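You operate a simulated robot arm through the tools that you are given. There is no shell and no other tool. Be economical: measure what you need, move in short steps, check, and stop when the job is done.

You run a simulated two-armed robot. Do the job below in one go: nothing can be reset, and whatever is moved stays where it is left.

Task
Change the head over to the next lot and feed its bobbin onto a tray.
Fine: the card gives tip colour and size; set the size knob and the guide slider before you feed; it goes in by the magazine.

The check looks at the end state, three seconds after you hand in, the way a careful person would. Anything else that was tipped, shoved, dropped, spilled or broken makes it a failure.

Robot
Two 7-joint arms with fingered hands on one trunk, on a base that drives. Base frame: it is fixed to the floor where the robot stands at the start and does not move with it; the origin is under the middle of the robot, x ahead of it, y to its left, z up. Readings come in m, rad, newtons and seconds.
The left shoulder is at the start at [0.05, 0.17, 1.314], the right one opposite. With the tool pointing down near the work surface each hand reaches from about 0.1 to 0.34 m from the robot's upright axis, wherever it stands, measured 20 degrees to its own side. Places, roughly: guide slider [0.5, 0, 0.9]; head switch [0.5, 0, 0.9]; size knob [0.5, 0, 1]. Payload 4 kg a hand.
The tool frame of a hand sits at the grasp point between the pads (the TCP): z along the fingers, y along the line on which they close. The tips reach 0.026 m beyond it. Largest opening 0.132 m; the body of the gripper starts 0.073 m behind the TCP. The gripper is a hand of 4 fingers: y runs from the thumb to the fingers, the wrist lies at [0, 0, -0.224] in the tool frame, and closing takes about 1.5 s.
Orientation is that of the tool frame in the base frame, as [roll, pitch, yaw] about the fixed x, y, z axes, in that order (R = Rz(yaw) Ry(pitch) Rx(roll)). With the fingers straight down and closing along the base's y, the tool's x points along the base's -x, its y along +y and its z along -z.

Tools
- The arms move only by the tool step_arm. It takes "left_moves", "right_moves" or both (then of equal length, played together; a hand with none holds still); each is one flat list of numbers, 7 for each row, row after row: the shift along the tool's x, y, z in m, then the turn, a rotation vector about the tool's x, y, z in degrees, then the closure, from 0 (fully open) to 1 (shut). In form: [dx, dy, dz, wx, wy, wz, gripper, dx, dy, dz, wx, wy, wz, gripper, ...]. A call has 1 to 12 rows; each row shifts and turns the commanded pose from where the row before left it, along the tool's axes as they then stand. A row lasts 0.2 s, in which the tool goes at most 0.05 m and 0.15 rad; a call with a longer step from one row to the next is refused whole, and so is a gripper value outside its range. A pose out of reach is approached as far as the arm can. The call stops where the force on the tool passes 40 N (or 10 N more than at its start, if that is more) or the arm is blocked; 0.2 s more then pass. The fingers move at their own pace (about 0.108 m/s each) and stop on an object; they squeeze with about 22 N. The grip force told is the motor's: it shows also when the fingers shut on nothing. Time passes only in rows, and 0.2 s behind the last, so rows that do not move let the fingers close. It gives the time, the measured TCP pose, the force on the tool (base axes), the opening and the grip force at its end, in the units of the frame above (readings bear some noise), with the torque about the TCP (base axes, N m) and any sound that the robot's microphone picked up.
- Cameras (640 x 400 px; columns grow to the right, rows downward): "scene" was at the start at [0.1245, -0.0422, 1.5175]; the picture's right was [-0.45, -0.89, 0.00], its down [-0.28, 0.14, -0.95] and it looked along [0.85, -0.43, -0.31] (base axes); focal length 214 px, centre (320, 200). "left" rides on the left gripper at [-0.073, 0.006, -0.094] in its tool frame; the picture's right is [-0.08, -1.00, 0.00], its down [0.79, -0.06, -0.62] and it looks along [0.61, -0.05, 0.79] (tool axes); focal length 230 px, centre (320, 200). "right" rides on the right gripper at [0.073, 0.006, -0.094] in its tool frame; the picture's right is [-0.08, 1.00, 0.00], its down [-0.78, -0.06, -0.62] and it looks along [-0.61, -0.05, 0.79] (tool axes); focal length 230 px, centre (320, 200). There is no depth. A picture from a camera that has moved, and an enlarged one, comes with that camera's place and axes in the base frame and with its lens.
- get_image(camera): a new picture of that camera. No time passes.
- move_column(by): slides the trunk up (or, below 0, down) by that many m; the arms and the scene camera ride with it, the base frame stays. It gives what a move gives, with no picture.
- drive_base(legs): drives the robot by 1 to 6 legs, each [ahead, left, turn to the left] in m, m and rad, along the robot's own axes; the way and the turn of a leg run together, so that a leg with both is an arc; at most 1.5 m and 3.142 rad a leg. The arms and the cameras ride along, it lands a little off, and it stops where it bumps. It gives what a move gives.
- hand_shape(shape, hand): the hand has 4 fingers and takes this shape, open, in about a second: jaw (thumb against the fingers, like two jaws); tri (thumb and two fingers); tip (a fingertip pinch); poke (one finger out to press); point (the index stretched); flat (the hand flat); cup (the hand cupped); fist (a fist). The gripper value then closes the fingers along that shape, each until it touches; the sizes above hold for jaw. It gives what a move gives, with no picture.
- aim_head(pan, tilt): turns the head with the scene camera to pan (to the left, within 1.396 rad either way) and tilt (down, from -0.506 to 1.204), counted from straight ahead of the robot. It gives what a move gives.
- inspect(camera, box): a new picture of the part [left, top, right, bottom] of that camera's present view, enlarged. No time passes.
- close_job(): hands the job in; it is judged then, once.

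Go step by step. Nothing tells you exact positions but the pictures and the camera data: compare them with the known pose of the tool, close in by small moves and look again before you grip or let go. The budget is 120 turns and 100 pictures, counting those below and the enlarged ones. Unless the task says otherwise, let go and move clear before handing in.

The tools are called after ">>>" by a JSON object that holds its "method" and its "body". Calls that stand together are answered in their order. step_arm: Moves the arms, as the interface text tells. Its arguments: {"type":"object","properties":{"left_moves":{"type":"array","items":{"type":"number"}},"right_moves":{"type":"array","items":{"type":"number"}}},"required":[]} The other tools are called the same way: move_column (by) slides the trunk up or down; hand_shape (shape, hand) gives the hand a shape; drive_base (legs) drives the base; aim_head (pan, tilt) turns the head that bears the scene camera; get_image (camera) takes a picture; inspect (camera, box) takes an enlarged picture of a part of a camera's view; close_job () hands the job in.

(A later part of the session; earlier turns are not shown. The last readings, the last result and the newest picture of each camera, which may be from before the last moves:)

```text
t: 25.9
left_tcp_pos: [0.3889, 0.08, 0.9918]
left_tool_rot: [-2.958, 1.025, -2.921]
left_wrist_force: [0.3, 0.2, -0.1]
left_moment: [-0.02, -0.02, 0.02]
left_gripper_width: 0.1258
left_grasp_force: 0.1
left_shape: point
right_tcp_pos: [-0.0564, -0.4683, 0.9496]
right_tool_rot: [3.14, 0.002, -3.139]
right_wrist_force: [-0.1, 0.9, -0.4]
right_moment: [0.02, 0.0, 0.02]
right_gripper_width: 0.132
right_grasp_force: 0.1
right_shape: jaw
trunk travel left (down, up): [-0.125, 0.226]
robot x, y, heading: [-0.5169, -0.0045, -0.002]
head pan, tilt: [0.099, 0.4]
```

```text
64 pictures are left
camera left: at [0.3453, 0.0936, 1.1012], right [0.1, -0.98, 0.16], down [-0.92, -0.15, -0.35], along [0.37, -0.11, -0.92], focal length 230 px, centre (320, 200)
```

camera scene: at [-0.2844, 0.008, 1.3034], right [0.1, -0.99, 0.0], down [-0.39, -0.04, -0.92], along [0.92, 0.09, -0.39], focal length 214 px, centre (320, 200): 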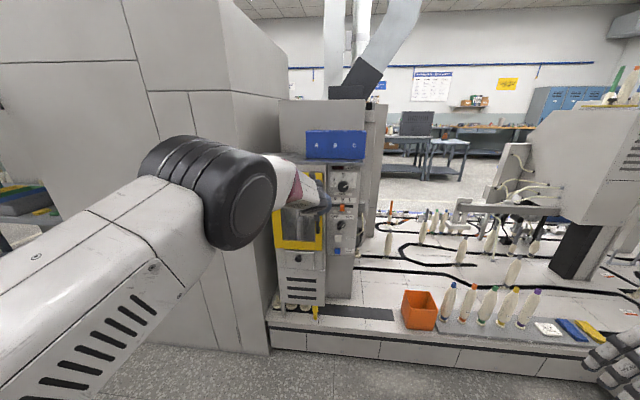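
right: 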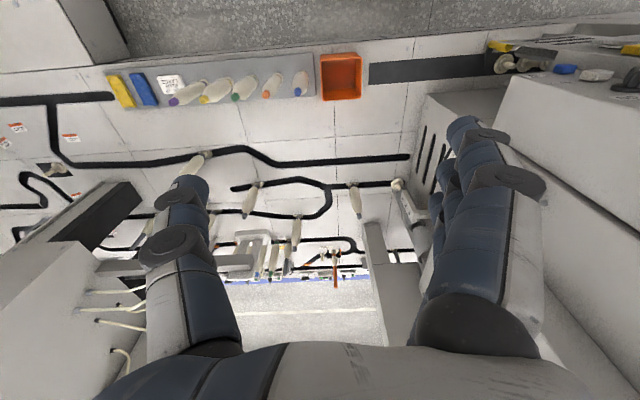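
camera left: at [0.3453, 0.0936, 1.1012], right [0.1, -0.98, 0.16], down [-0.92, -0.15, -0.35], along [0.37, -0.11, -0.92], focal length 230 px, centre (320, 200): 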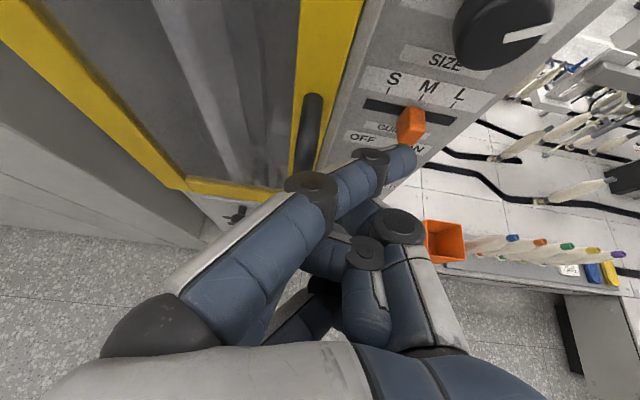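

The scene zoom shows the knob pointer on L, the slider at M and the switch on ON. I'll try the tip pinch shape for dragging the slider.

>>> {"method": "hand_shape", "body": {"hand": "left", "shape": "tip"}}

>>> {"method": "get_image", "body": {"camera": "left"}}

>>> {"method": "inspect", "body": {"camera": "scene", "box": [322, 160, 372, 220]}}

```text
t: 26.8
left_tcp_pos: [0.3895, 0.0803, 0.9927]
left_tool_rot: [-2.955, 1.025, -2.919]
left_wrist_force: [-0.4, -0.6, 0.4]
left_moment: [-0.02, 0.02, -0.01]
left_gripper_width: 0.1319
left_grasp_force: 0.1
left_shape: tip
right_tcp_pos: [-0.0576, -0.4685, 0.9493]
right_tool_rot: [-3.14, 0.0, -3.14]
right_wrist_force: [0.4, 0.3, -0.5]
right_moment: [0.02, -0.01, 0.01]
right_gripper_width: 0.1318
right_grasp_force: 0.0
right_shape: jaw
trunk travel left (down, up): [-0.125, 0.226]
robot x, y, heading: [-0.5154, -0.0047, 0.001]
head pan, tilt: [0.099, 0.4]
```

```text
63 pictures are left
camera left: at [0.3453, 0.0936, 1.1012], right [0.1, -0.98, 0.16], down [-0.92, -0.15, -0.35], along [0.37, -0.11, -0.92], focal length 230 px, centre (320, 200)
```

left: 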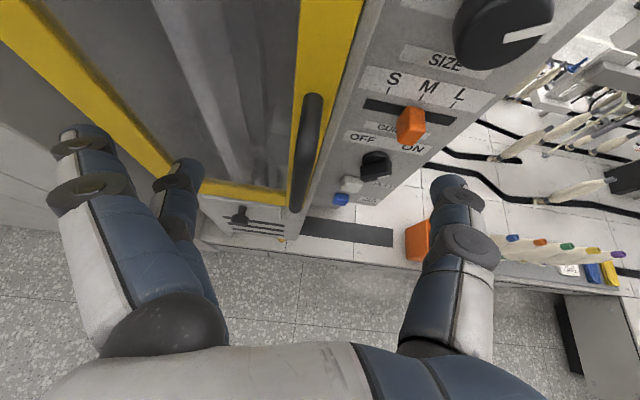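

```text
6.67 times, centred on (347, 190) of scene
camera zoom: at [-0.2844, 0.0079, 1.3034], right [0.1, -0.99, 0.0], down [-0.39, -0.04, -0.92], along [0.92, 0.09, -0.39], focal length 1430 px, centre (140, 267)
```

zoom: 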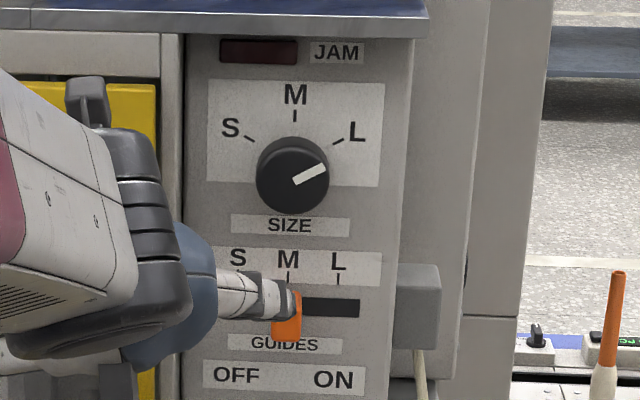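

The knob sits exactly on L. In this attitude the spare fingers would foul the door handle, so I'll roll the hand thumb-up to pinch the slider from above and below.

>>> {"method": "step_arm", "body": {"left_moves": [0, -0.02, 0, 0, 0, -4, 0, 0, -0.02, 0, 0, 0, -8, 0, 0, -0.02, 0, 0, 0, -8, 0, 0, 0, 0, 0, 0, -8, 0, 0, 0, 0, 0, 0, -8, 0, 0, 0, 0, 0, 0, -8, 0, 0, 0, 0, 0, 0, -8, 0, 0, 0, 0, 0, 0, -8, 0, 0, 0, 0, 0, 0, -8, 0, 0, 0, 0, 0, 0, -8, 0, 0, 0, 0, 0, 0, -8, 0, 0, 0, 0, 0, 0, 0, 0]}}

>>> {"method": "get_image", "body": {"camera": "left"}}

>>> {"method": "inspect", "body": {"camera": "scene", "box": [220, 120, 420, 280]}}

```text
t: 28.4
left_tcp_pos: [0.4379, 0.0935, 1.0154]
left_tool_rot: [-2.169, 0.443, -1.804]
left_wrist_force: [-5.9, -27.4, -9.3]
left_moment: [1.77, 0.11, -1.33]
left_gripper_width: 0.132
left_grasp_force: 0.1
left_shape: tip
left hand out of reach, approached as far as the arm can: row 4, 5, 6, 7, 8
right_tcp_pos: [-0.0599, -0.4722, 0.9486]
right_tool_rot: [3.141, 0.001, 3.138]
right_wrist_force: [0.6, 0.1, -0.3]
right_moment: [-0.02, 0.02, -0.01]
right_gripper_width: 0.1318
right_grasp_force: 0.0
right_shape: jaw
trunk travel left (down, up): [-0.125, 0.226]
robot x, y, heading: [-0.5189, -0.0018, -0.007]
head pan, tilt: [0.099, 0.4]
stopped in row 8 (left hand): the force on the tool passed its limit at 79 N (the readings are from after the stop); the commanded pose is now the measured one
```

```text
61 pictures are left
camera left: at [0.3702, 0.1569, 1.0899], right [0.48, -0.4, 0.78], down [-0.67, -0.75, 0.02], along [0.57, -0.53, -0.63], focal length 230 px, centre (320, 200)
```

left: 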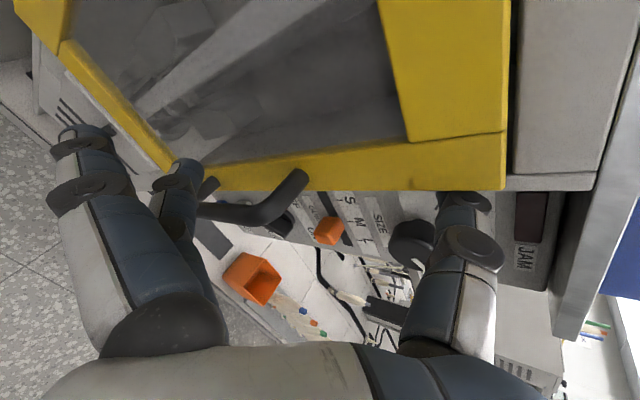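

```text
2.50 times, centred on (320, 200) of scene
camera zoom: at [-0.2846, 0.0041, 1.3032], right [0.09, -1.0, 0.0], down [-0.39, -0.04, -0.92], along [0.92, 0.09, -0.39], focal length 536 px, centre (320, 200)
```

zoom: 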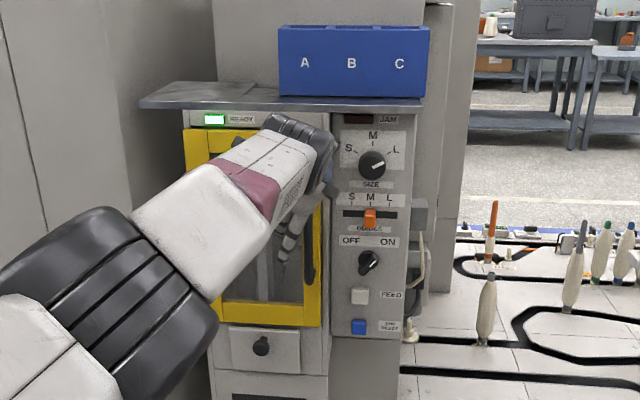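

The hand brushed the handle again because the arm drifts when it hits its limits. I'll retract a little by base and check, then shift the robot right so the left shoulder lines up with the panel.

>>> {"method": "drive_base", "body": {"legs": [[-0.04, 0, 0]]}}

>>> {"method": "get_image", "body": {"camera": "left"}}

```text
t: 29.3
left_tcp_pos: [0.3966, 0.0993, 1.0216]
left_tool_rot: [-2.162, 0.441, -1.795]
left_wrist_force: [0.1, 0.6, 0.1]
left_moment: [0.02, 0.0, -0.03]
left_gripper_width: 0.132
left_grasp_force: 0.0
left_shape: tip
right_tcp_pos: [-0.0987, -0.4687, 0.9521]
right_tool_rot: [-3.141, 0.001, -3.14]
right_wrist_force: [-0.6, 0.0, -1.4]
right_moment: [0.06, -0.03, -0.02]
right_gripper_width: 0.1321
right_grasp_force: 0.0
right_shape: jaw
trunk travel left (down, up): [-0.125, 0.226]
robot x, y, heading: [-0.5602, 0.0018, 0.001]
head pan, tilt: [0.099, 0.4]
```

```text
59 pictures are left
camera left: at [0.329, 0.1637, 1.0945], right [0.48, -0.4, 0.78], down [-0.66, -0.75, 0.02], along [0.58, -0.53, -0.62], focal length 230 px, centre (320, 200)
```

left: 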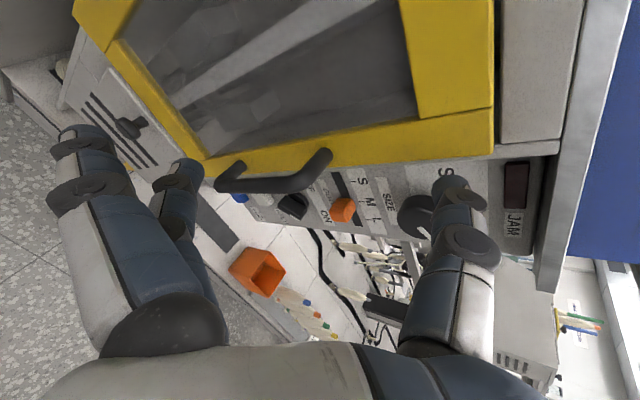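

>>> {"method": "drive_base", "body": {"legs": [[-0.06, 0, 0], [0, -0.2, 0]]}}

>>> {"method": "step_arm", "body": {"left_moves": [0, 0, 0.02, 0, 0, -6, 0, 0, 0, 0.02, 0, 0, -6, 0, 0, 0, 0.02, 0, 0, -6, 0]}}

>>> {"method": "get_image", "body": {"camera": "scene"}}

```text
t: 32.3
left_tcp_pos: [0.339, -0.1021, 1.0197]
left_tool_rot: [-2.165, 0.439, -1.794]
left_wrist_force: [-0.8, -0.9, 0.1]
left_moment: [0.02, -0.02, 0.02]
left_gripper_width: 0.1323
left_grasp_force: 0.1
left_shape: tip
right_tcp_pos: [-0.1595, -0.6708, 0.9504]
right_tool_rot: [-3.139, -0.001, 3.139]
right_wrist_force: [-0.4, -0.7, -0.4]
right_moment: [0.0, -0.02, 0.03]
right_gripper_width: 0.132
right_grasp_force: 0.1
right_shape: jaw
trunk travel left (down, up): [-0.125, 0.226]
robot x, y, heading: [-0.6148, -0.203, -0.001]
head pan, tilt: [0.099, 0.4]
```

```text
t: 33.1
left_tcp_pos: [0.3465, -0.0543, 0.9973]
left_tool_rot: [-2.106, 0.236, -1.618]
left_wrist_force: [0.0, 0.4, -0.8]
left_moment: [-0.05, 0.02, 0.01]
left_gripper_width: 0.1316
left_grasp_force: 0.0
left_shape: tip
left hand out of reach, approached as far as the arm can: row 1, 2, 3
right_tcp_pos: [-0.1597, -0.6729, 0.95]
right_tool_rot: [-3.141, 0.0, 3.141]
right_wrist_force: [0.5, -0.2, -0.1]
right_moment: [0.03, 0.01, -0.02]
right_gripper_width: 0.132
right_grasp_force: 0.1
right_shape: jaw
trunk travel left (down, up): [-0.125, 0.226]
robot x, y, heading: [-0.6218, -0.1994, -0.001]
head pan, tilt: [0.099, 0.4]
```

```text
58 pictures are left
camera scene: at [-0.3849, -0.1956, 1.3035], right [0.1, -1.0, 0.0], down [-0.39, -0.04, -0.92], along [0.92, 0.09, -0.39], focal length 214 px, centre (320, 200)
```

scene: 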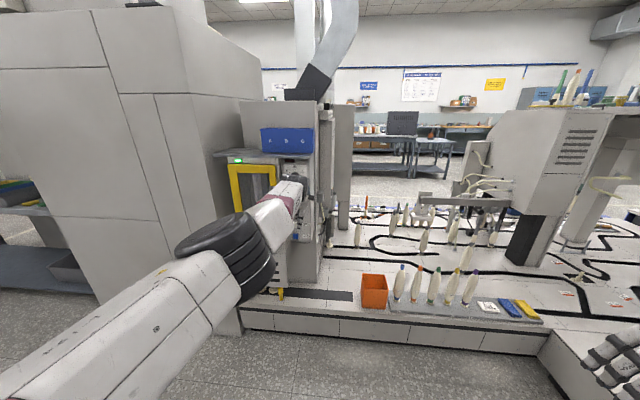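

>>> {"method": "step_arm", "body": {"left_moves": [-0.0085, 0.0156, -0.0223, 0, 0, 0, 0, -0.0085, 0.0156, -0.0223, 0, 0, 0, 0, -0.0085, 0.0156, -0.0223, 0, 0, 0, 0, 0, 0, 0, 0, 0, 0, 0]}}

>>> {"method": "drive_base", "body": {"legs": [[0.08, 0, 0]]}}

>>> {"method": "step_arm", "body": {"left_moves": [0, 0, 0, 8, 0, 0, 0, 0, 0, 0, 8, 0, 0, 0, 0, 0, 0, 0, 0, 0, 0]}}

```text
t: 34.1
left_tcp_pos: [0.265, -0.0413, 0.9926]
left_tool_rot: [-2.114, 0.243, -1.642]
left_wrist_force: [0.0, 0.1, 0.3]
left_moment: [-0.02, 0.01, 0.0]
left_gripper_width: 0.1318
left_grasp_force: 0.0
left_shape: tip
right_tcp_pos: [-0.1574, -0.673, 0.9491]
right_tool_rot: [3.141, -0.001, 3.141]
right_wrist_force: [-0.7, -1.3, 0.8]
right_moment: [0.02, 0.01, -0.01]
right_gripper_width: 0.1316
right_grasp_force: 0.0
right_shape: jaw
trunk travel left (down, up): [-0.125, 0.226]
robot x, y, heading: [-0.6179, -0.2024, -0.007]
head pan, tilt: [0.099, 0.4]
```

```text
t: 35.1
left_tcp_pos: [0.3443, -0.0378, 0.9931]
left_tool_rot: [-2.115, 0.238, -1.641]
left_wrist_force: [0.4, -0.2, 0.1]
left_moment: [0.0, 0.03, -0.02]
left_gripper_width: 0.1323
left_grasp_force: 0.0
left_shape: tip
right_tcp_pos: [-0.0797, -0.672, 0.9505]
right_tool_rot: [-3.141, -0.002, 3.141]
right_wrist_force: [-0.5, -0.1, -0.5]
right_moment: [-0.02, 0.03, -0.01]
right_gripper_width: 0.1319
right_grasp_force: 0.0
right_shape: jaw
trunk travel left (down, up): [-0.125, 0.226]
robot x, y, heading: [-0.5445, -0.2052, -0.006]
head pan, tilt: [0.099, 0.4]
```

```text
t: 35.9
left_tcp_pos: [0.3431, -0.0368, 0.9935]
left_tool_rot: [-1.831, 0.238, -1.639]
left_wrist_force: [-0.3, -0.5, -0.3]
left_moment: [0.02, -0.04, 0.02]
left_gripper_width: 0.1321
left_grasp_force: 0.1
left_shape: tip
right_tcp_pos: [-0.0804, -0.6725, 0.9508]
right_tool_rot: [-3.14, 0.001, 3.139]
right_wrist_force: [0.1, -0.3, 0.9]
right_moment: [-0.03, -0.02, -0.03]
right_gripper_width: 0.132
right_grasp_force: 0.1
right_shape: jaw
trunk travel left (down, up): [-0.125, 0.226]
robot x, y, heading: [-0.5401, -0.206, -0.006]
head pan, tilt: [0.099, 0.4]
```

That pose works well with no drift. I'll finish levelling the hand, thumb up and pointing straight ahead, and look.

>>> {"method": "step_arm", "body": {"left_moves": [0, 0, 0, 8, 0, 0, 0, 0, 0, 0, 6, 0, 0, 0, 0, 0, 0, 0, 0, -7, 0.5, 0, 0, 0, 0, 0, -6.5, 0.5, 0, 0, 0, 0, 3.5, 0, 0.5, 0, 0, 0, 0, 0, 0, 0.5]}}

>>> {"method": "get_image", "body": {"camera": "left"}}

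>>> {"method": "inspect", "body": {"camera": "scene", "box": [210, 110, 370, 270]}}

```text
t: 37.3
left_tcp_pos: [0.3419, -0.0389, 0.9942]
left_tool_rot: [-1.589, 0.004, -1.698]
left_wrist_force: [0.9, 0.7, 0.3]
left_moment: [0.01, 0.02, 0.05]
left_gripper_width: 0.0665
left_grasp_force: 0.1
left_shape: tip
right_tcp_pos: [-0.0811, -0.6722, 0.9504]
right_tool_rot: [3.141, 0.001, 3.139]
right_wrist_force: [-0.3, -0.4, -0.1]
right_moment: [-0.01, 0.02, 0.03]
right_gripper_width: 0.1321
right_grasp_force: 0.0
right_shape: jaw
trunk travel left (down, up): [-0.125, 0.226]
robot x, y, heading: [-0.5396, -0.2042, -0.005]
head pan, tilt: [0.099, 0.4]
```

```text
57 pictures are left
camera left: at [0.2588, 0.0465, 0.9895], right [0.03, 0.07, 1.0], down [-0.71, -0.7, 0.07], along [0.7, -0.71, 0.03], focal length 230 px, centre (320, 200)
```

left: 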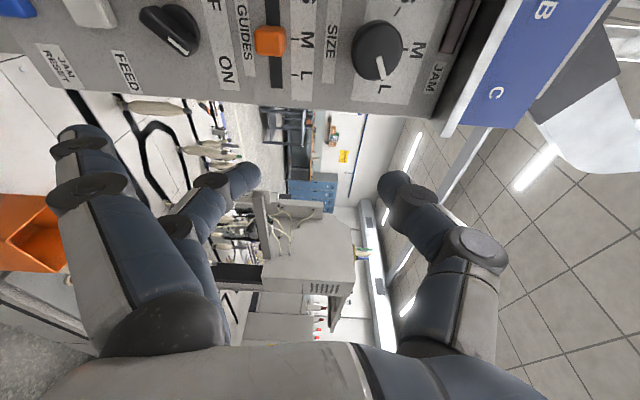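

```text
2.50 times, centred on (290, 190) of scene
camera zoom: at [-0.3058, -0.1953, 1.3034], right [0.1, -1.0, 0.0], down [-0.39, -0.04, -0.92], along [0.92, 0.09, -0.39], focal length 536 px, centre (395, 225)
```

zoom: 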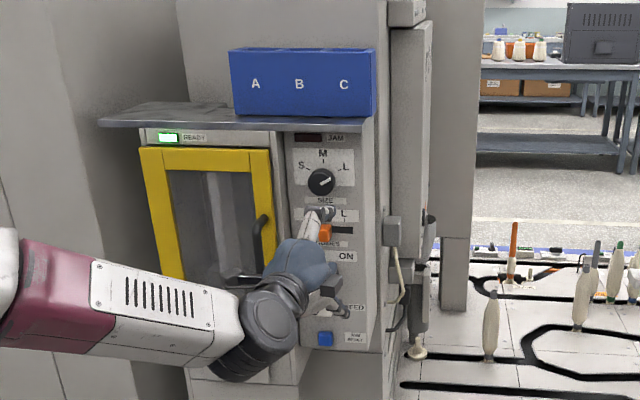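

The slider is at about (0.49, 0, 0.944). I'm approaching to a standoff in line with it.

>>> {"method": "step_arm", "body": {"left_moves": [-0.0195, 0.016, 0.02, 0, 0, 0, 0.5, -0.0195, 0.016, 0.03, 0, 0, 0, 0.5, -0.0195, 0.016, 0.03, 0, 0, 0, 0.5, 0, 0, 0, 0, 0, 0, 0.5]}}

>>> {"method": "get_image", "body": {"camera": "left"}}

>>> {"method": "inspect", "body": {"camera": "scene", "box": [260, 160, 340, 240]}}

```text
t: 38.3
left_tcp_pos: [0.4285, 0.009, 0.9443]
left_tool_rot: [-1.589, 0.002, -1.697]
left_wrist_force: [-0.4, -1.0, -0.1]
left_moment: [0.01, 0.01, 0.04]
left_gripper_width: 0.0668
left_grasp_force: 0.1
left_shape: tip
right_tcp_pos: [-0.08, -0.6728, 0.9507]
right_tool_rot: [-3.139, 0.001, 3.141]
right_wrist_force: [-0.5, -0.8, 0.3]
right_moment: [-0.02, 0.0, 0.02]
right_gripper_width: 0.1317
right_grasp_force: 0.1
right_shape: jaw
trunk travel left (down, up): [-0.125, 0.226]
robot x, y, heading: [-0.5409, -0.2005, 0.002]
head pan, tilt: [0.099, 0.4]
```

```text
55 pictures are left
camera left: at [0.346, 0.0949, 0.9402], right [0.03, 0.07, 1.0], down [-0.71, -0.7, 0.07], along [0.7, -0.71, 0.03], focal length 230 px, centre (320, 200)
```

left: 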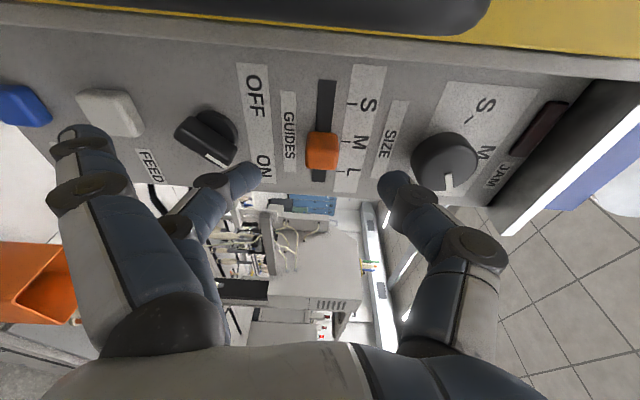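

```text
5.00 times, centred on (300, 200) of scene
camera zoom: at [-0.3067, -0.1948, 1.3037], right [0.1, -1.0, 0.0], down [-0.39, -0.04, -0.92], along [0.92, 0.09, -0.39], focal length 1072 px, centre (420, 200)
```

zoom: 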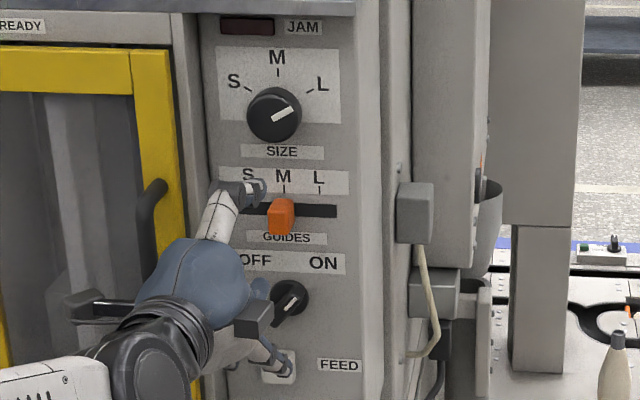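

The slider is lined up, but a spare finger points at the FEED button. I need a closer look before advancing.

>>> {"method": "inspect", "body": {"camera": "scene", "box": [285, 200, 325, 245]}}

>>> {"method": "inspect", "body": {"camera": "left", "box": [0, 60, 340, 270]}}

```text
8.89 times, centred on (305, 222) of scene
camera zoom: at [-0.3067, -0.1948, 1.3037], right [0.1, -1.0, 0.0], down [-0.39, -0.04, -0.92], along [0.92, 0.09, -0.39], focal length 1906 px, centre (453, 0)
```

zoom: 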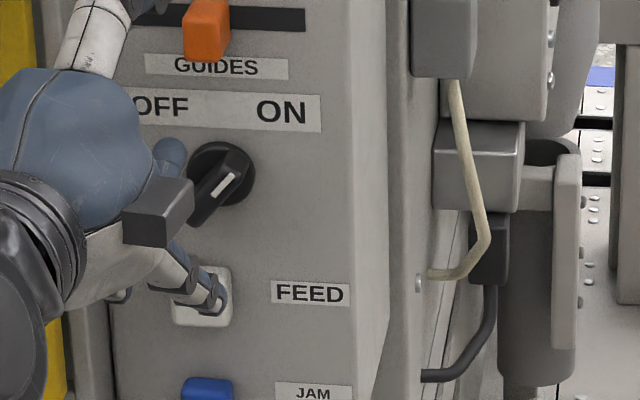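

```text
1.88 times, centred on (170, 165) of left
camera zoom: at [0.346, 0.0949, 0.9402], right [0.03, 0.07, 1.0], down [-0.71, -0.7, 0.07], along [0.7, -0.71, 0.03], focal length 433 px, centre (602, 266)
```

zoom: 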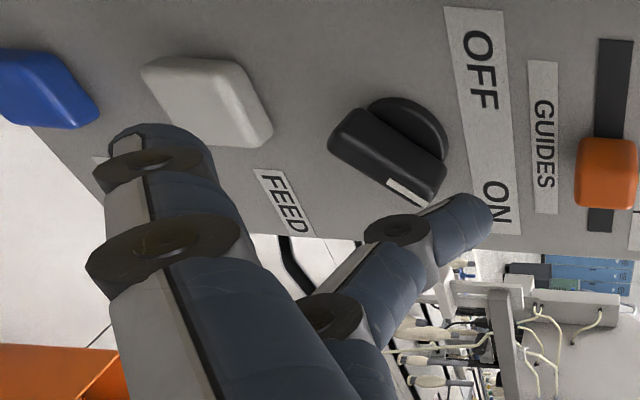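

The spare finger is nearly on FEED. I'll retreat, switch to jaw shape where all the fingers close together, and look.

>>> {"method": "step_arm", "body": {"left_moves": [0, 0, -0.04, 0, 0, 0, 0.5, 0, 0, -0.04, 0, 0, 0, 0.5]}}

>>> {"method": "hand_shape", "body": {"hand": "left", "shape": "jaw"}}

>>> {"method": "step_arm", "body": {"left_moves": [0, 0, 0, 0, 0, 0, 0.65, 0, 0, 0, 0, 0, 0, 0.65, 0, 0, 0, 0, 0, 0, 0.65, 0, 0, 0, 0, 0, 0, 0.65]}}

>>> {"method": "get_image", "body": {"camera": "left"}}

>>> {"method": "inspect", "body": {"camera": "scene", "box": [240, 150, 340, 250]}}

```text
t: 38.9
left_tcp_pos: [0.3482, 0.0198, 0.9462]
left_tool_rot: [-1.589, 0.0, -1.697]
left_wrist_force: [0.6, 0.5, -0.7]
left_moment: [0.0, 0.01, -0.01]
left_gripper_width: 0.0667
left_grasp_force: 0.0
left_shape: tip
right_tcp_pos: [-0.0798, -0.6721, 0.9503]
right_tool_rot: [-3.14, 0.001, 3.139]
right_wrist_force: [-0.6, -0.2, 0.3]
right_moment: [-0.02, -0.02, 0.0]
right_gripper_width: 0.1317
right_grasp_force: 0.0
right_shape: jaw
trunk travel left (down, up): [-0.125, 0.226]
robot x, y, heading: [-0.5407, -0.2027, -0.002]
head pan, tilt: [0.099, 0.4]
```

```text
t: 39.8
left_tcp_pos: [0.35, 0.0206, 0.9441]
left_tool_rot: [-1.588, 0.003, -1.697]
left_wrist_force: [0.3, 0.5, 0.0]
left_moment: [0.0, 0.0, -0.01]
left_gripper_width: 0.1318
left_grasp_force: 0.0
left_shape: jaw
right_tcp_pos: [-0.0799, -0.6725, 0.9505]
right_tool_rot: [-3.14, -0.001, 3.138]
right_wrist_force: [0.3, 0.4, -0.5]
right_moment: [0.0, 0.0, 0.0]
right_gripper_width: 0.1317
right_grasp_force: 0.2
right_shape: jaw
trunk travel left (down, up): [-0.125, 0.226]
robot x, y, heading: [-0.5383, -0.2026, -0.002]
head pan, tilt: [0.099, 0.4]
```

```text
t: 40.8
left_tcp_pos: [0.3499, 0.0191, 0.9448]
left_tool_rot: [-1.588, 0.004, -1.697]
left_wrist_force: [0.0, -1.0, 0.0]
left_moment: [0.0, 0.02, -0.01]
left_gripper_width: 0.0466
left_grasp_force: 0.1
left_shape: jaw
right_tcp_pos: [-0.0787, -0.6729, 0.9495]
right_tool_rot: [-3.14, 0.001, 3.141]
right_wrist_force: [-0.5, -0.8, -0.4]
right_moment: [0.0, 0.01, 0.01]
right_gripper_width: 0.1321
right_grasp_force: 0.0
right_shape: jaw
trunk travel left (down, up): [-0.125, 0.226]
robot x, y, heading: [-0.5374, -0.2069, -0.003]
head pan, tilt: [0.099, 0.4]
```

```text
51 pictures are left
camera left: at [0.265, 0.1047, 0.9409], right [0.03, 0.07, 1.0], down [-0.71, -0.7, 0.07], along [0.7, -0.71, 0.03], focal length 230 px, centre (320, 200)
```

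left: 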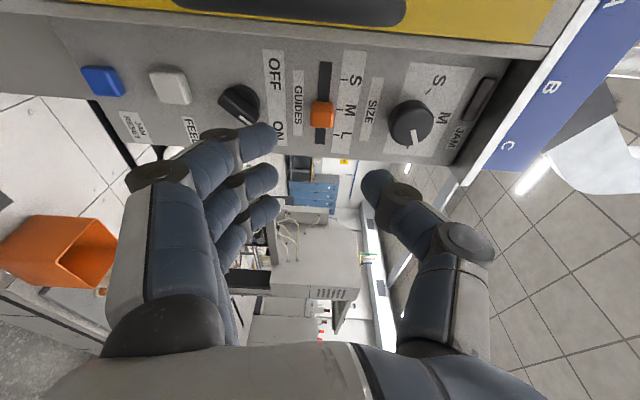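

```text
4.00 times, centred on (290, 200) of scene
camera zoom: at [-0.3059, -0.1952, 1.3034], right [0.1, -1.0, 0.0], down [-0.39, -0.04, -0.92], along [0.92, 0.09, -0.39], focal length 858 px, centre (440, 200)
```

zoom: 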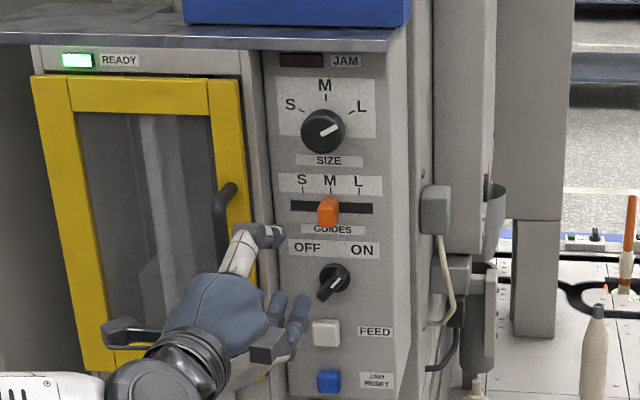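

Now all fingers move together. Advancing onto the slider.

>>> {"method": "step_arm", "body": {"left_moves": [0, -0.002, 0.04, 0, 0, 0, 0.65, 0, -0.002, 0.04, 0, 0, 0, 0.65, 0, 0, 0.025, 0, 0, 0, 0.65, 0, 0, 0, 0, 0, 0, 0.65]}}

>>> {"method": "get_image", "body": {"camera": "left"}}

>>> {"method": "inspect", "body": {"camera": "scene", "box": [280, 170, 330, 240]}}

```text
t: 41.8
left_tcp_pos: [0.4413, 0.0079, 0.9463]
left_tool_rot: [-1.59, 0.003, -1.696]
left_wrist_force: [-0.6, -0.1, 0.8]
left_moment: [-0.01, 0.03, 0.01]
left_gripper_width: 0.0468
left_grasp_force: 0.1
left_shape: jaw
left hand out of reach, approached as far as the arm can: row 3
right_tcp_pos: [-0.0811, -0.6725, 0.9506]
right_tool_rot: [-3.14, 0.001, 3.139]
right_wrist_force: [-0.4, 0.2, -0.9]
right_moment: [-0.01, 0.02, 0.0]
right_gripper_width: 0.1319
right_grasp_force: 0.1
right_shape: jaw
trunk travel left (down, up): [-0.125, 0.226]
robot x, y, heading: [-0.5399, -0.2015, -0.002]
head pan, tilt: [0.099, 0.4]
```

```text
49 pictures are left
camera left: at [0.3572, 0.0926, 0.9424], right [0.03, 0.07, 1.0], down [-0.71, -0.7, 0.07], along [0.7, -0.71, 0.03], focal length 230 px, centre (320, 200)
```

left: 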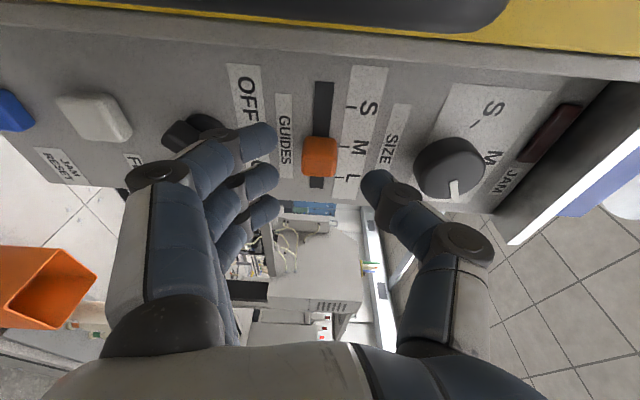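

```text
5.71 times, centred on (305, 205) of scene
camera zoom: at [-0.3058, -0.1955, 1.3034], right [0.1, -1.0, 0.0], down [-0.39, -0.04, -0.92], along [0.92, 0.09, -0.39], focal length 1226 px, centre (406, 171)
```

zoom: 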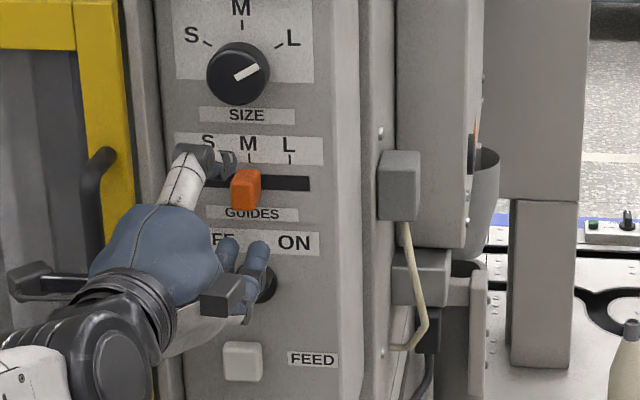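

Nearly there, but the arm is at full stretch. I'll creep the base forward.

>>> {"method": "drive_base", "body": {"legs": [[0.035, 0, 0]]}}

>>> {"method": "get_image", "body": {"camera": "left"}}

```text
t: 42.7
left_tcp_pos: [0.477, 0.0079, 0.9453]
left_tool_rot: [-1.589, 0.004, -1.699]
left_wrist_force: [-4.3, -1.1, -1.5]
left_moment: [0.02, 0.09, 0.03]
left_gripper_width: 0.0175
left_grasp_force: 19.2
left_shape: jaw
right_tcp_pos: [-0.0444, -0.672, 0.9498]
right_tool_rot: [-3.138, -0.001, 3.14]
right_wrist_force: [0.2, 0.3, -0.6]
right_moment: [0.01, 0.04, -0.04]
right_gripper_width: 0.1318
right_grasp_force: 0.1
right_shape: jaw
trunk travel left (down, up): [-0.125, 0.226]
robot x, y, heading: [-0.505, -0.2039, -0.002]
head pan, tilt: [0.099, 0.4]
```

```text
47 pictures are left
camera left: at [0.3932, 0.0924, 0.9415], right [0.03, 0.07, 1.0], down [-0.71, -0.7, 0.07], along [0.7, -0.71, 0.03], focal length 230 px, centre (320, 200)
```

left: 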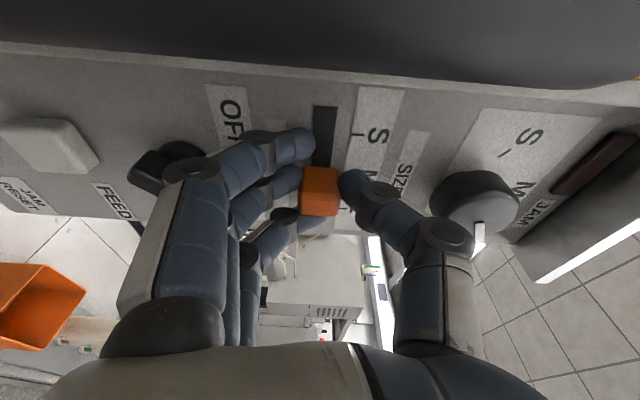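

The fingers have the slider. Dragging it toward L, 31 mm to my right.

>>> {"method": "step_arm", "body": {"left_moves": [0.008, 0, 0.001, 0, 0, 0, 1, 0.008, 0, 0.001, 0, 0, 0, 1, 0.008, 0, 0.001, 0, 0, 0, 1, 0.008, 0, 0.001, 0, 0, 0, 1, 0, 0, 0, 0, 0, 0, 1]}}

>>> {"method": "get_image", "body": {"camera": "left"}}

>>> {"method": "inspect", "body": {"camera": "scene", "box": [280, 170, 330, 240]}}

```text
t: 43.9
left_tcp_pos: [0.4759, -0.0229, 0.9467]
left_tool_rot: [-1.587, 0.002, -1.696]
left_wrist_force: [-5.5, 5.3, 0.7]
left_moment: [0.03, 0.15, 0.13]
left_gripper_width: 0.0112
left_grasp_force: 22.1
left_shape: jaw
right_tcp_pos: [-0.0457, -0.6723, 0.9514]
right_tool_rot: [-3.139, 0.002, 3.14]
right_wrist_force: [-0.2, 0.0, -0.1]
right_moment: [0.01, 0.03, -0.01]
right_gripper_width: 0.1321
right_grasp_force: 0.1
right_shape: jaw
trunk travel left (down, up): [-0.125, 0.226]
robot x, y, heading: [-0.5019, -0.2005, -0.002]
head pan, tilt: [0.099, 0.4]
```

```text
46 pictures are left
camera left: at [0.3918, 0.0616, 0.9425], right [0.03, 0.07, 1.0], down [-0.71, -0.7, 0.07], along [0.71, -0.71, 0.03], focal length 230 px, centre (320, 200)
```

left: 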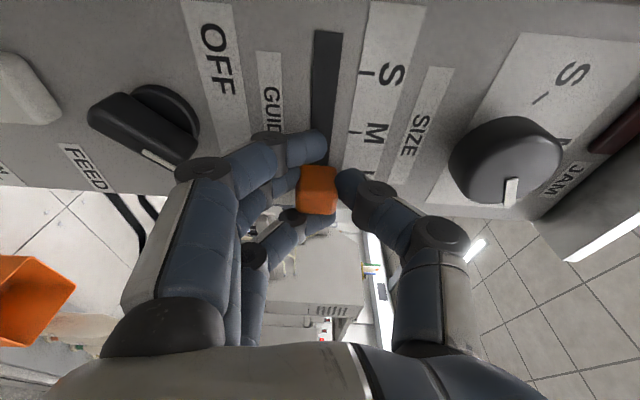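

```text
5.71 times, centred on (305, 205) of scene
camera zoom: at [-0.2711, -0.1948, 1.3035], right [0.1, -1.0, 0.0], down [-0.39, -0.04, -0.92], along [0.92, 0.09, -0.39], focal length 1226 px, centre (406, 171)
```

zoom: 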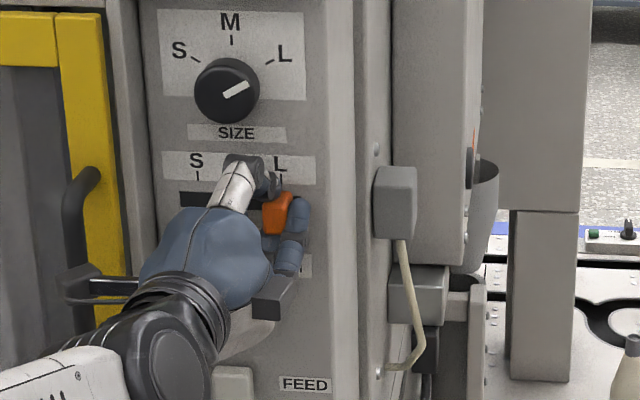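

The slider looks to be on L. I'll open slightly, retreat and verify.

>>> {"method": "step_arm", "body": {"left_moves": [0, 0, 0, 0, 0, 0, 0.65, 0, 0, 0, 0, 0, 0, 0.65, 0, 0, -0.03, 0, 0, 0, 0.65, 0, 0, -0.04, 0, 0, 0, 0.65, 0, 0, -0.04, 0, 0, 0, 0.65]}}

>>> {"method": "inspect", "body": {"camera": "left", "box": [60, 20, 500, 240]}}

>>> {"method": "inspect", "body": {"camera": "scene", "box": [270, 160, 330, 260]}}

```text
t: 45.1
left_tcp_pos: [0.3674, -0.0091, 0.9466]
left_tool_rot: [-1.589, 0.004, -1.696]
left_wrist_force: [-0.4, 0.1, -0.5]
left_moment: [0.02, 0.02, 0.0]
left_gripper_width: 0.0459
left_grasp_force: 0.1
left_shape: jaw
right_tcp_pos: [-0.0466, -0.6728, 0.9501]
right_tool_rot: [-3.141, 0.002, 3.139]
right_wrist_force: [-0.3, 0.1, 0.0]
right_moment: [0.02, -0.05, 0.03]
right_gripper_width: 0.1319
right_grasp_force: 0.1
right_shape: jaw
trunk travel left (down, up): [-0.125, 0.226]
robot x, y, heading: [-0.5042, -0.2016, -0.002]
head pan, tilt: [0.099, 0.4]
```

```text
1.45 times, centred on (280, 130) of left
camera zoom: at [0.2842, 0.0759, 0.9427], right [0.03, 0.07, 1.0], down [-0.71, -0.7, 0.07], along [0.7, -0.71, 0.03], focal length 335 px, centre (378, 302)
```

zoom: 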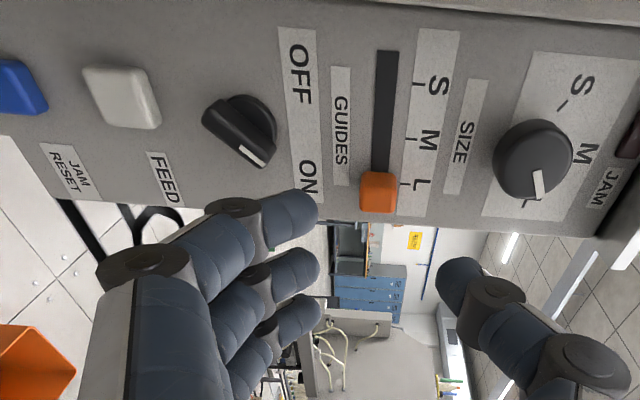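

```text
4.00 times, centred on (300, 210) of scene
camera zoom: at [-0.2711, -0.1951, 1.3036], right [0.1, -1.0, 0.0], down [-0.39, -0.04, -0.92], along [0.92, 0.09, -0.39], focal length 858 px, centre (400, 160)
```

zoom: 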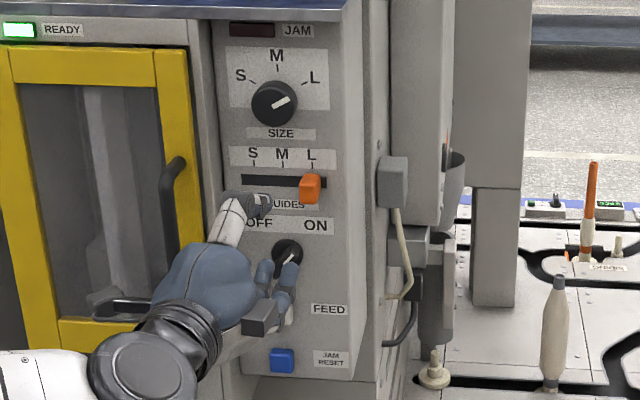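

Slider on L, knob on L, switch ON, READY lit. Now I'll look closely at the tubes on the right side of the machine, to determine what the magazine really is.

>>> {"method": "inspect", "body": {"camera": "scene", "box": [320, 170, 360, 265]}}

>>> {"method": "aim_head", "body": {"pan": 0.5, "tilt": 0.55}}

>>> {"method": "drive_base", "body": {"legs": [[0, -0.3, 0]]}}

>>> {"method": "get_image", "body": {"camera": "scene"}}

```text
4.21 times, centred on (340, 218) of scene
camera zoom: at [-0.2711, -0.1951, 1.3036], right [0.1, -1.0, 0.0], down [-0.39, -0.04, -0.92], along [0.92, 0.09, -0.39], focal length 903 px, centre (236, 126)
```

zoom: 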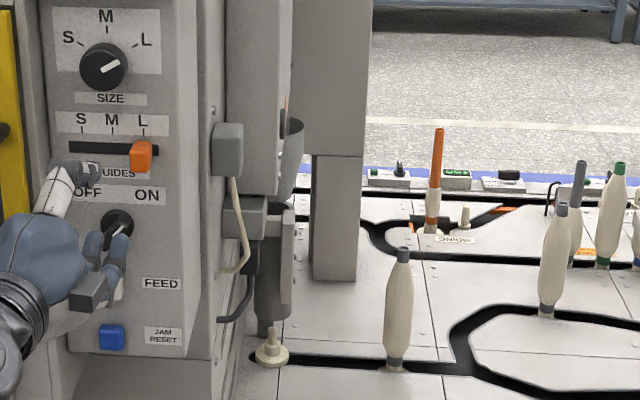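

```text
t: 46.0
left_tcp_pos: [0.3697, -0.0112, 0.9456]
left_tool_rot: [-1.59, 0.002, -1.7]
left_wrist_force: [0.3, 1.1, 0.0]
left_moment: [-0.01, 0.0, -0.02]
left_gripper_width: 0.0459
left_grasp_force: 0.1
left_shape: jaw
right_tcp_pos: [-0.0435, -0.6723, 0.9503]
right_tool_rot: [-3.14, 0.0, 3.14]
right_wrist_force: [-1.2, 0.0, 0.0]
right_moment: [0.0, 0.02, -0.03]
right_gripper_width: 0.132
right_grasp_force: 0.0
right_shape: jaw
trunk travel left (down, up): [-0.125, 0.226]
robot x, y, heading: [-0.5022, -0.2064, -0.003]
head pan, tilt: [0.499, 0.55]
```

```text
t: 49.2
left_tcp_pos: [0.3684, -0.3148, 0.9458]
left_tool_rot: [-1.59, 0.004, -1.701]
left_wrist_force: [0.2, 0.1, 0.5]
left_moment: [-0.01, -0.01, 0.01]
left_gripper_width: 0.0458
left_grasp_force: 0.1
left_shape: jaw
right_tcp_pos: [-0.0481, -0.9772, 0.9496]
right_tool_rot: [-3.14, -0.002, 3.137]
right_wrist_force: [0.0, -1.0, -1.1]
right_moment: [0.01, 0.0, -0.03]
right_gripper_width: 0.132
right_grasp_force: 0.0
right_shape: jaw
trunk travel left (down, up): [-0.125, 0.226]
robot x, y, heading: [-0.5069, -0.5077, -0.006]
head pan, tilt: [0.499, 0.55]
```

```text
41 pictures are left
camera scene: at [-0.2852, -0.4643, 1.2897], right [0.47, -0.88, 0.0], down [-0.46, -0.25, -0.85], along [0.75, 0.4, -0.52], focal length 214 px, centre (320, 200)
```

scene: 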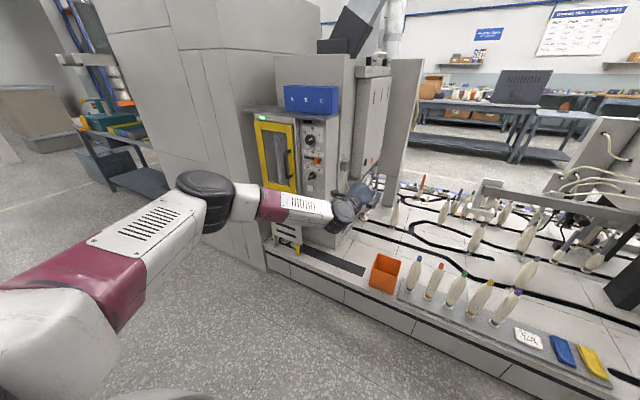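

There's a wall poster with a table, possibly instructions. I'll read it.

>>> {"method": "inspect", "body": {"camera": "scene", "box": [530, 0, 640, 65]}}

>>> {"method": "inspect", "body": {"camera": "scene", "box": [540, 3, 592, 40]}}

>>> {"method": "inspect", "body": {"camera": "scene", "box": [270, 70, 400, 270]}}

```text
5.82 times, centred on (585, 32) of scene
camera zoom: at [-0.2852, -0.4643, 1.2897], right [0.47, -0.88, 0.0], down [-0.46, -0.25, -0.85], along [0.75, 0.4, -0.52], focal length 1248 px, centre (-1222, 1174)
```

zoom: 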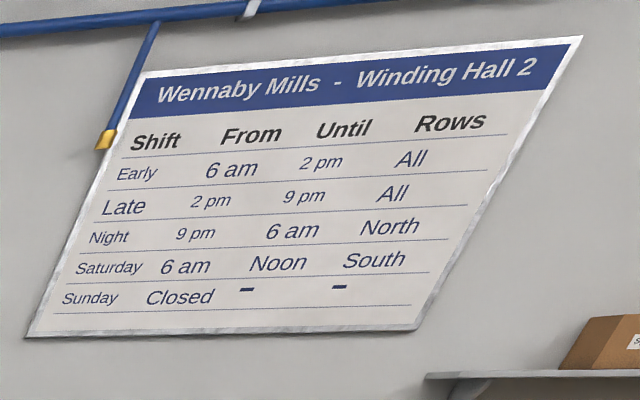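

```text
10.81 times, centred on (566, 22) of scene
camera zoom: at [-0.2852, -0.4643, 1.2897], right [0.47, -0.88, 0.0], down [-0.46, -0.25, -0.85], along [0.75, 0.4, -0.52], focal length 2319 px, centre (-2340, 2130)
```

zoom: 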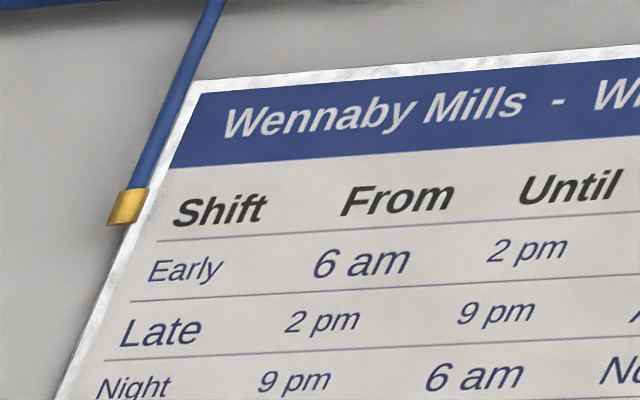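

```text
2.00 times, centred on (335, 170) of scene
camera zoom: at [-0.2852, -0.4643, 1.2897], right [0.47, -0.88, 0.0], down [-0.46, -0.25, -0.85], along [0.75, 0.4, -0.52], focal length 429 px, centre (290, 260)
```

zoom: 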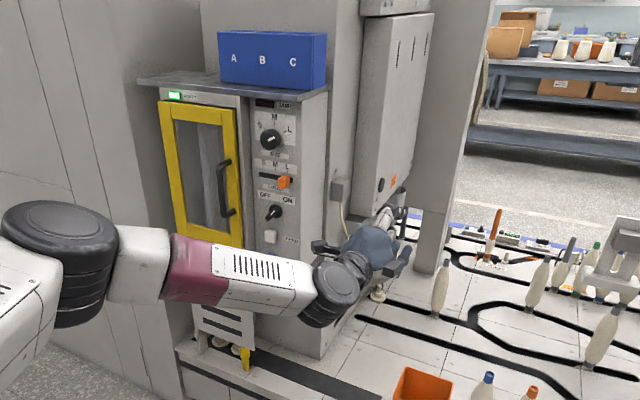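

The poster is only a shift table. There's also an open cup or tube on the right side of the machine above an empty tray; I'll shift right to see it without the arm in the way.

>>> {"method": "drive_base", "body": {"legs": [[0.1, -0.25, 0]]}}

>>> {"method": "move_column", "body": {"by": 0.2}}

>>> {"method": "get_image", "body": {"camera": "scene"}}

```text
t: 52.0
left_tcp_pos: [0.464, -0.5616, 0.9453]
left_tool_rot: [-1.591, 0.004, -1.697]
left_wrist_force: [0.0, -0.1, 0.2]
left_moment: [-0.01, -0.02, 0.02]
left_gripper_width: 0.0462
left_grasp_force: 0.2
left_shape: jaw
right_tcp_pos: [0.0512, -1.2242, 0.9519]
right_tool_rot: [-3.141, 0.0, 3.14]
right_wrist_force: [-0.2, 0.4, 0.7]
right_moment: [0.02, -0.03, 0.01]
right_gripper_width: 0.1321
right_grasp_force: 0.1
right_shape: jaw
trunk travel left (down, up): [-0.125, 0.226]
robot x, y, heading: [-0.4095, -0.7539, -0.002]
head pan, tilt: [0.499, 0.55]
```

```text
t: 54.2
left_tcp_pos: [0.4651, -0.5615, 1.1464]
left_tool_rot: [-1.591, 0.004, -1.698]
left_wrist_force: [0.3, -0.2, -0.3]
left_moment: [-0.01, -0.02, 0.01]
left_gripper_width: 0.0459
left_grasp_force: 0.1
left_shape: jaw
right_tcp_pos: [0.0508, -1.2249, 1.1509]
right_tool_rot: [-3.139, 0.001, 3.14]
right_wrist_force: [0.4, -0.9, 0.3]
right_moment: [-0.04, 0.0, 0.03]
right_gripper_width: 0.1317
right_grasp_force: 0.0
right_shape: jaw
trunk travel left (down, up): [-0.325, 0.026]
robot x, y, heading: [-0.4077, -0.7523, -0.002]
head pan, tilt: [0.499, 0.55]
```

```text
37 pictures are left
camera scene: at [-0.2889, -0.7128, 1.4963], right [0.47, -0.88, 0.0], down [-0.46, -0.25, -0.85], along [0.75, 0.41, -0.52], focal length 214 px, centre (320, 200)
```

scene: 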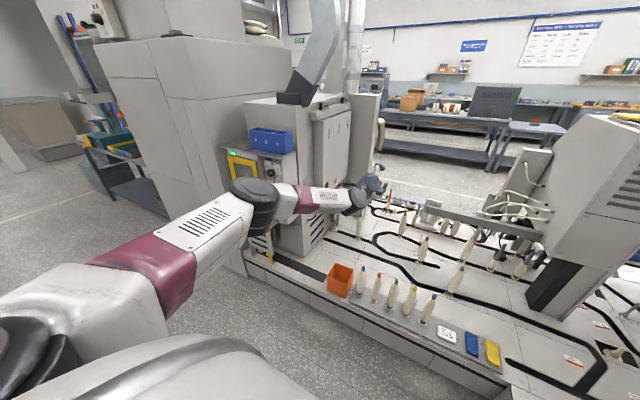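

>>> {"method": "step_arm", "body": {"left_moves": [-0.03, 0, -0.04, 0, 0, 0, 0.65, -0.03, 0, -0.04, 0, 0, 0, 0.65, -0.03, 0, -0.04, 0, 0, 0, 0.65, -0.02, 0.03, -0.02, 0, 0, 0, 0.65]}}

>>> {"method": "inspect", "body": {"camera": "scene", "box": [230, 90, 410, 270]}}

>>> {"method": "inspect", "body": {"camera": "scene", "box": [310, 140, 360, 245]}}

```text
t: 55.2
left_tcp_pos: [0.3359, -0.4333, 1.1201]
left_tool_rot: [-1.59, 0.003, -1.699]
left_wrist_force: [0.4, -0.5, -0.2]
left_moment: [0.0, -0.03, 0.05]
left_gripper_width: 0.0456
left_grasp_force: 0.1
left_shape: jaw
right_tcp_pos: [0.0509, -1.2244, 1.149]
right_tool_rot: [3.141, 0.0, 3.139]
right_wrist_force: [0.6, 0.6, 0.9]
right_moment: [0.02, 0.04, 0.0]
right_gripper_width: 0.1319
right_grasp_force: 0.0
right_shape: jaw
trunk travel left (down, up): [-0.325, 0.026]
robot x, y, heading: [-0.4102, -0.7527, -0.005]
head pan, tilt: [0.499, 0.55]
```

```text
2.22 times, centred on (320, 180) of scene
camera zoom: at [-0.2884, -0.7123, 1.4963], right [0.47, -0.88, 0.0], down [-0.46, -0.25, -0.85], along [0.75, 0.4, -0.52], focal length 477 px, centre (320, 244)
```

zoom: 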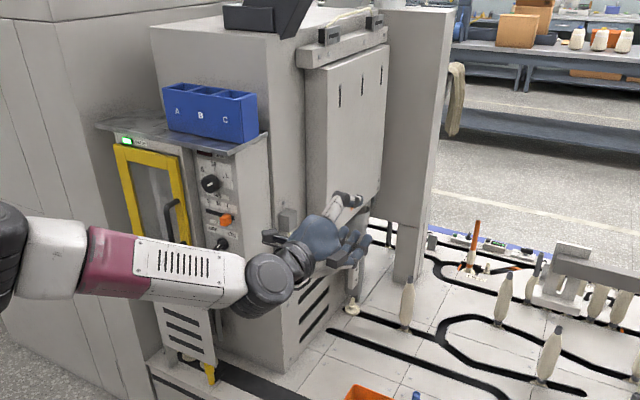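

```text
3.81 times, centred on (335, 192) of scene
camera zoom: at [-0.2884, -0.7123, 1.4963], right [0.47, -0.88, 0.0], down [-0.46, -0.25, -0.85], along [0.75, 0.4, -0.52], focal length 817 px, centre (263, 229)
```

zoom: 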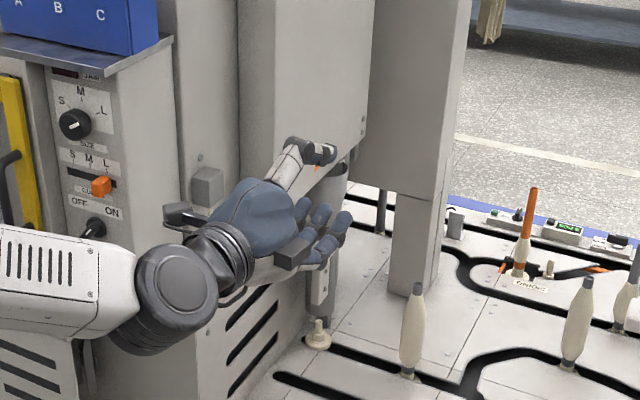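

The tube is the machine's own delivery onto the empty tray, so the A/B/C box on top is the magazine. I'll now tuck the left arm, fingers down and high, in open space before using the right hand.

>>> {"method": "step_arm", "body": {"left_moves": [0, 0, -0.02, 0, 0, 8, 0, 0, 0, -0.02, 0, 0, 8, 0, 0, 0, -0.02, 0, 0, 8, 0, 0, 0, -0.02, 0, 0, 8, 0, 0, 0, -0.02, 0, 0, 8, 0, 0, 0, -0.02, 0, 0, 8, 0, 0, 0, -0.02, 0, 0, 8, 0, 0, 0, -0.02, 0, 0, 8, 0, 0, 0, -0.02, 0, 0, 8, 0, 0, 0, -0.01, 0, 0, 8, 0, 0, 0, 0, 0, 0, 8, 0]}}

>>> {"method": "step_arm", "body": {"left_moves": [-0.03, 0, 0, 0, 8.2, 0, 0, -0.03, 0, -0.004, 0, 8.2, 0, 0, -0.029, 0, -0.008, 0, 8.2, 0, 0, -0.027, 0, -0.012, 0, 8.2, 0, 0, -0.025, 0, -0.016, 0, 8.2, 0, 0, -0.023, 0, -0.02, 0, 8.2, 0, 0, -0.02, 0, -0.023, 0, 8.2, 0, 0, -0.016, 0, -0.025, 0, 8.2, 0, 0, -0.012, 0, -0.027, 0, 8.2, 0, 0, -0.008, 0, -0.029, 0, 8.2, 0, 0, -0.004, 0, -0.03, 0, 8.2, 0, 0]}}

```text
t: 57.6
left_tcp_pos: [0.1493, -0.4095, 1.1214]
left_tool_rot: [-2.147, 1.535, -2.274]
left_wrist_force: [0.1, -1.1, -0.2]
left_moment: [-0.01, 0.03, 0.0]
left_gripper_width: 0.1318
left_grasp_force: 0.1
left_shape: jaw
right_tcp_pos: [0.0497, -1.224, 1.15]
right_tool_rot: [-3.14, 0.002, 3.139]
right_wrist_force: [-0.5, -1.0, 0.7]
right_moment: [-0.01, -0.03, 0.01]
right_gripper_width: 0.1318
right_grasp_force: 0.0
right_shape: jaw
trunk travel left (down, up): [-0.325, 0.026]
robot x, y, heading: [-0.4095, -0.7542, -0.006]
head pan, tilt: [0.499, 0.55]
```

```text
t: 60.0
left_tcp_pos: [0.1578, -0.3992, 1.4505]
left_tool_rot: [-3.109, -0.026, 3.015]
left_wrist_force: [-0.6, -0.6, 0.0]
left_moment: [-0.02, 0.01, 0.03]
left_gripper_width: 0.1319
left_grasp_force: 0.1
left_shape: jaw
right_tcp_pos: [0.0516, -1.2222, 1.1497]
right_tool_rot: [-3.14, -0.002, 3.139]
right_wrist_force: [-0.3, 0.8, -0.5]
right_moment: [0.03, 0.01, 0.0]
right_gripper_width: 0.132
right_grasp_force: 0.1
right_shape: jaw
trunk travel left (down, up): [-0.325, 0.026]
robot x, y, heading: [-0.4127, -0.7573, -0.006]
head pan, tilt: [0.499, 0.55]
```

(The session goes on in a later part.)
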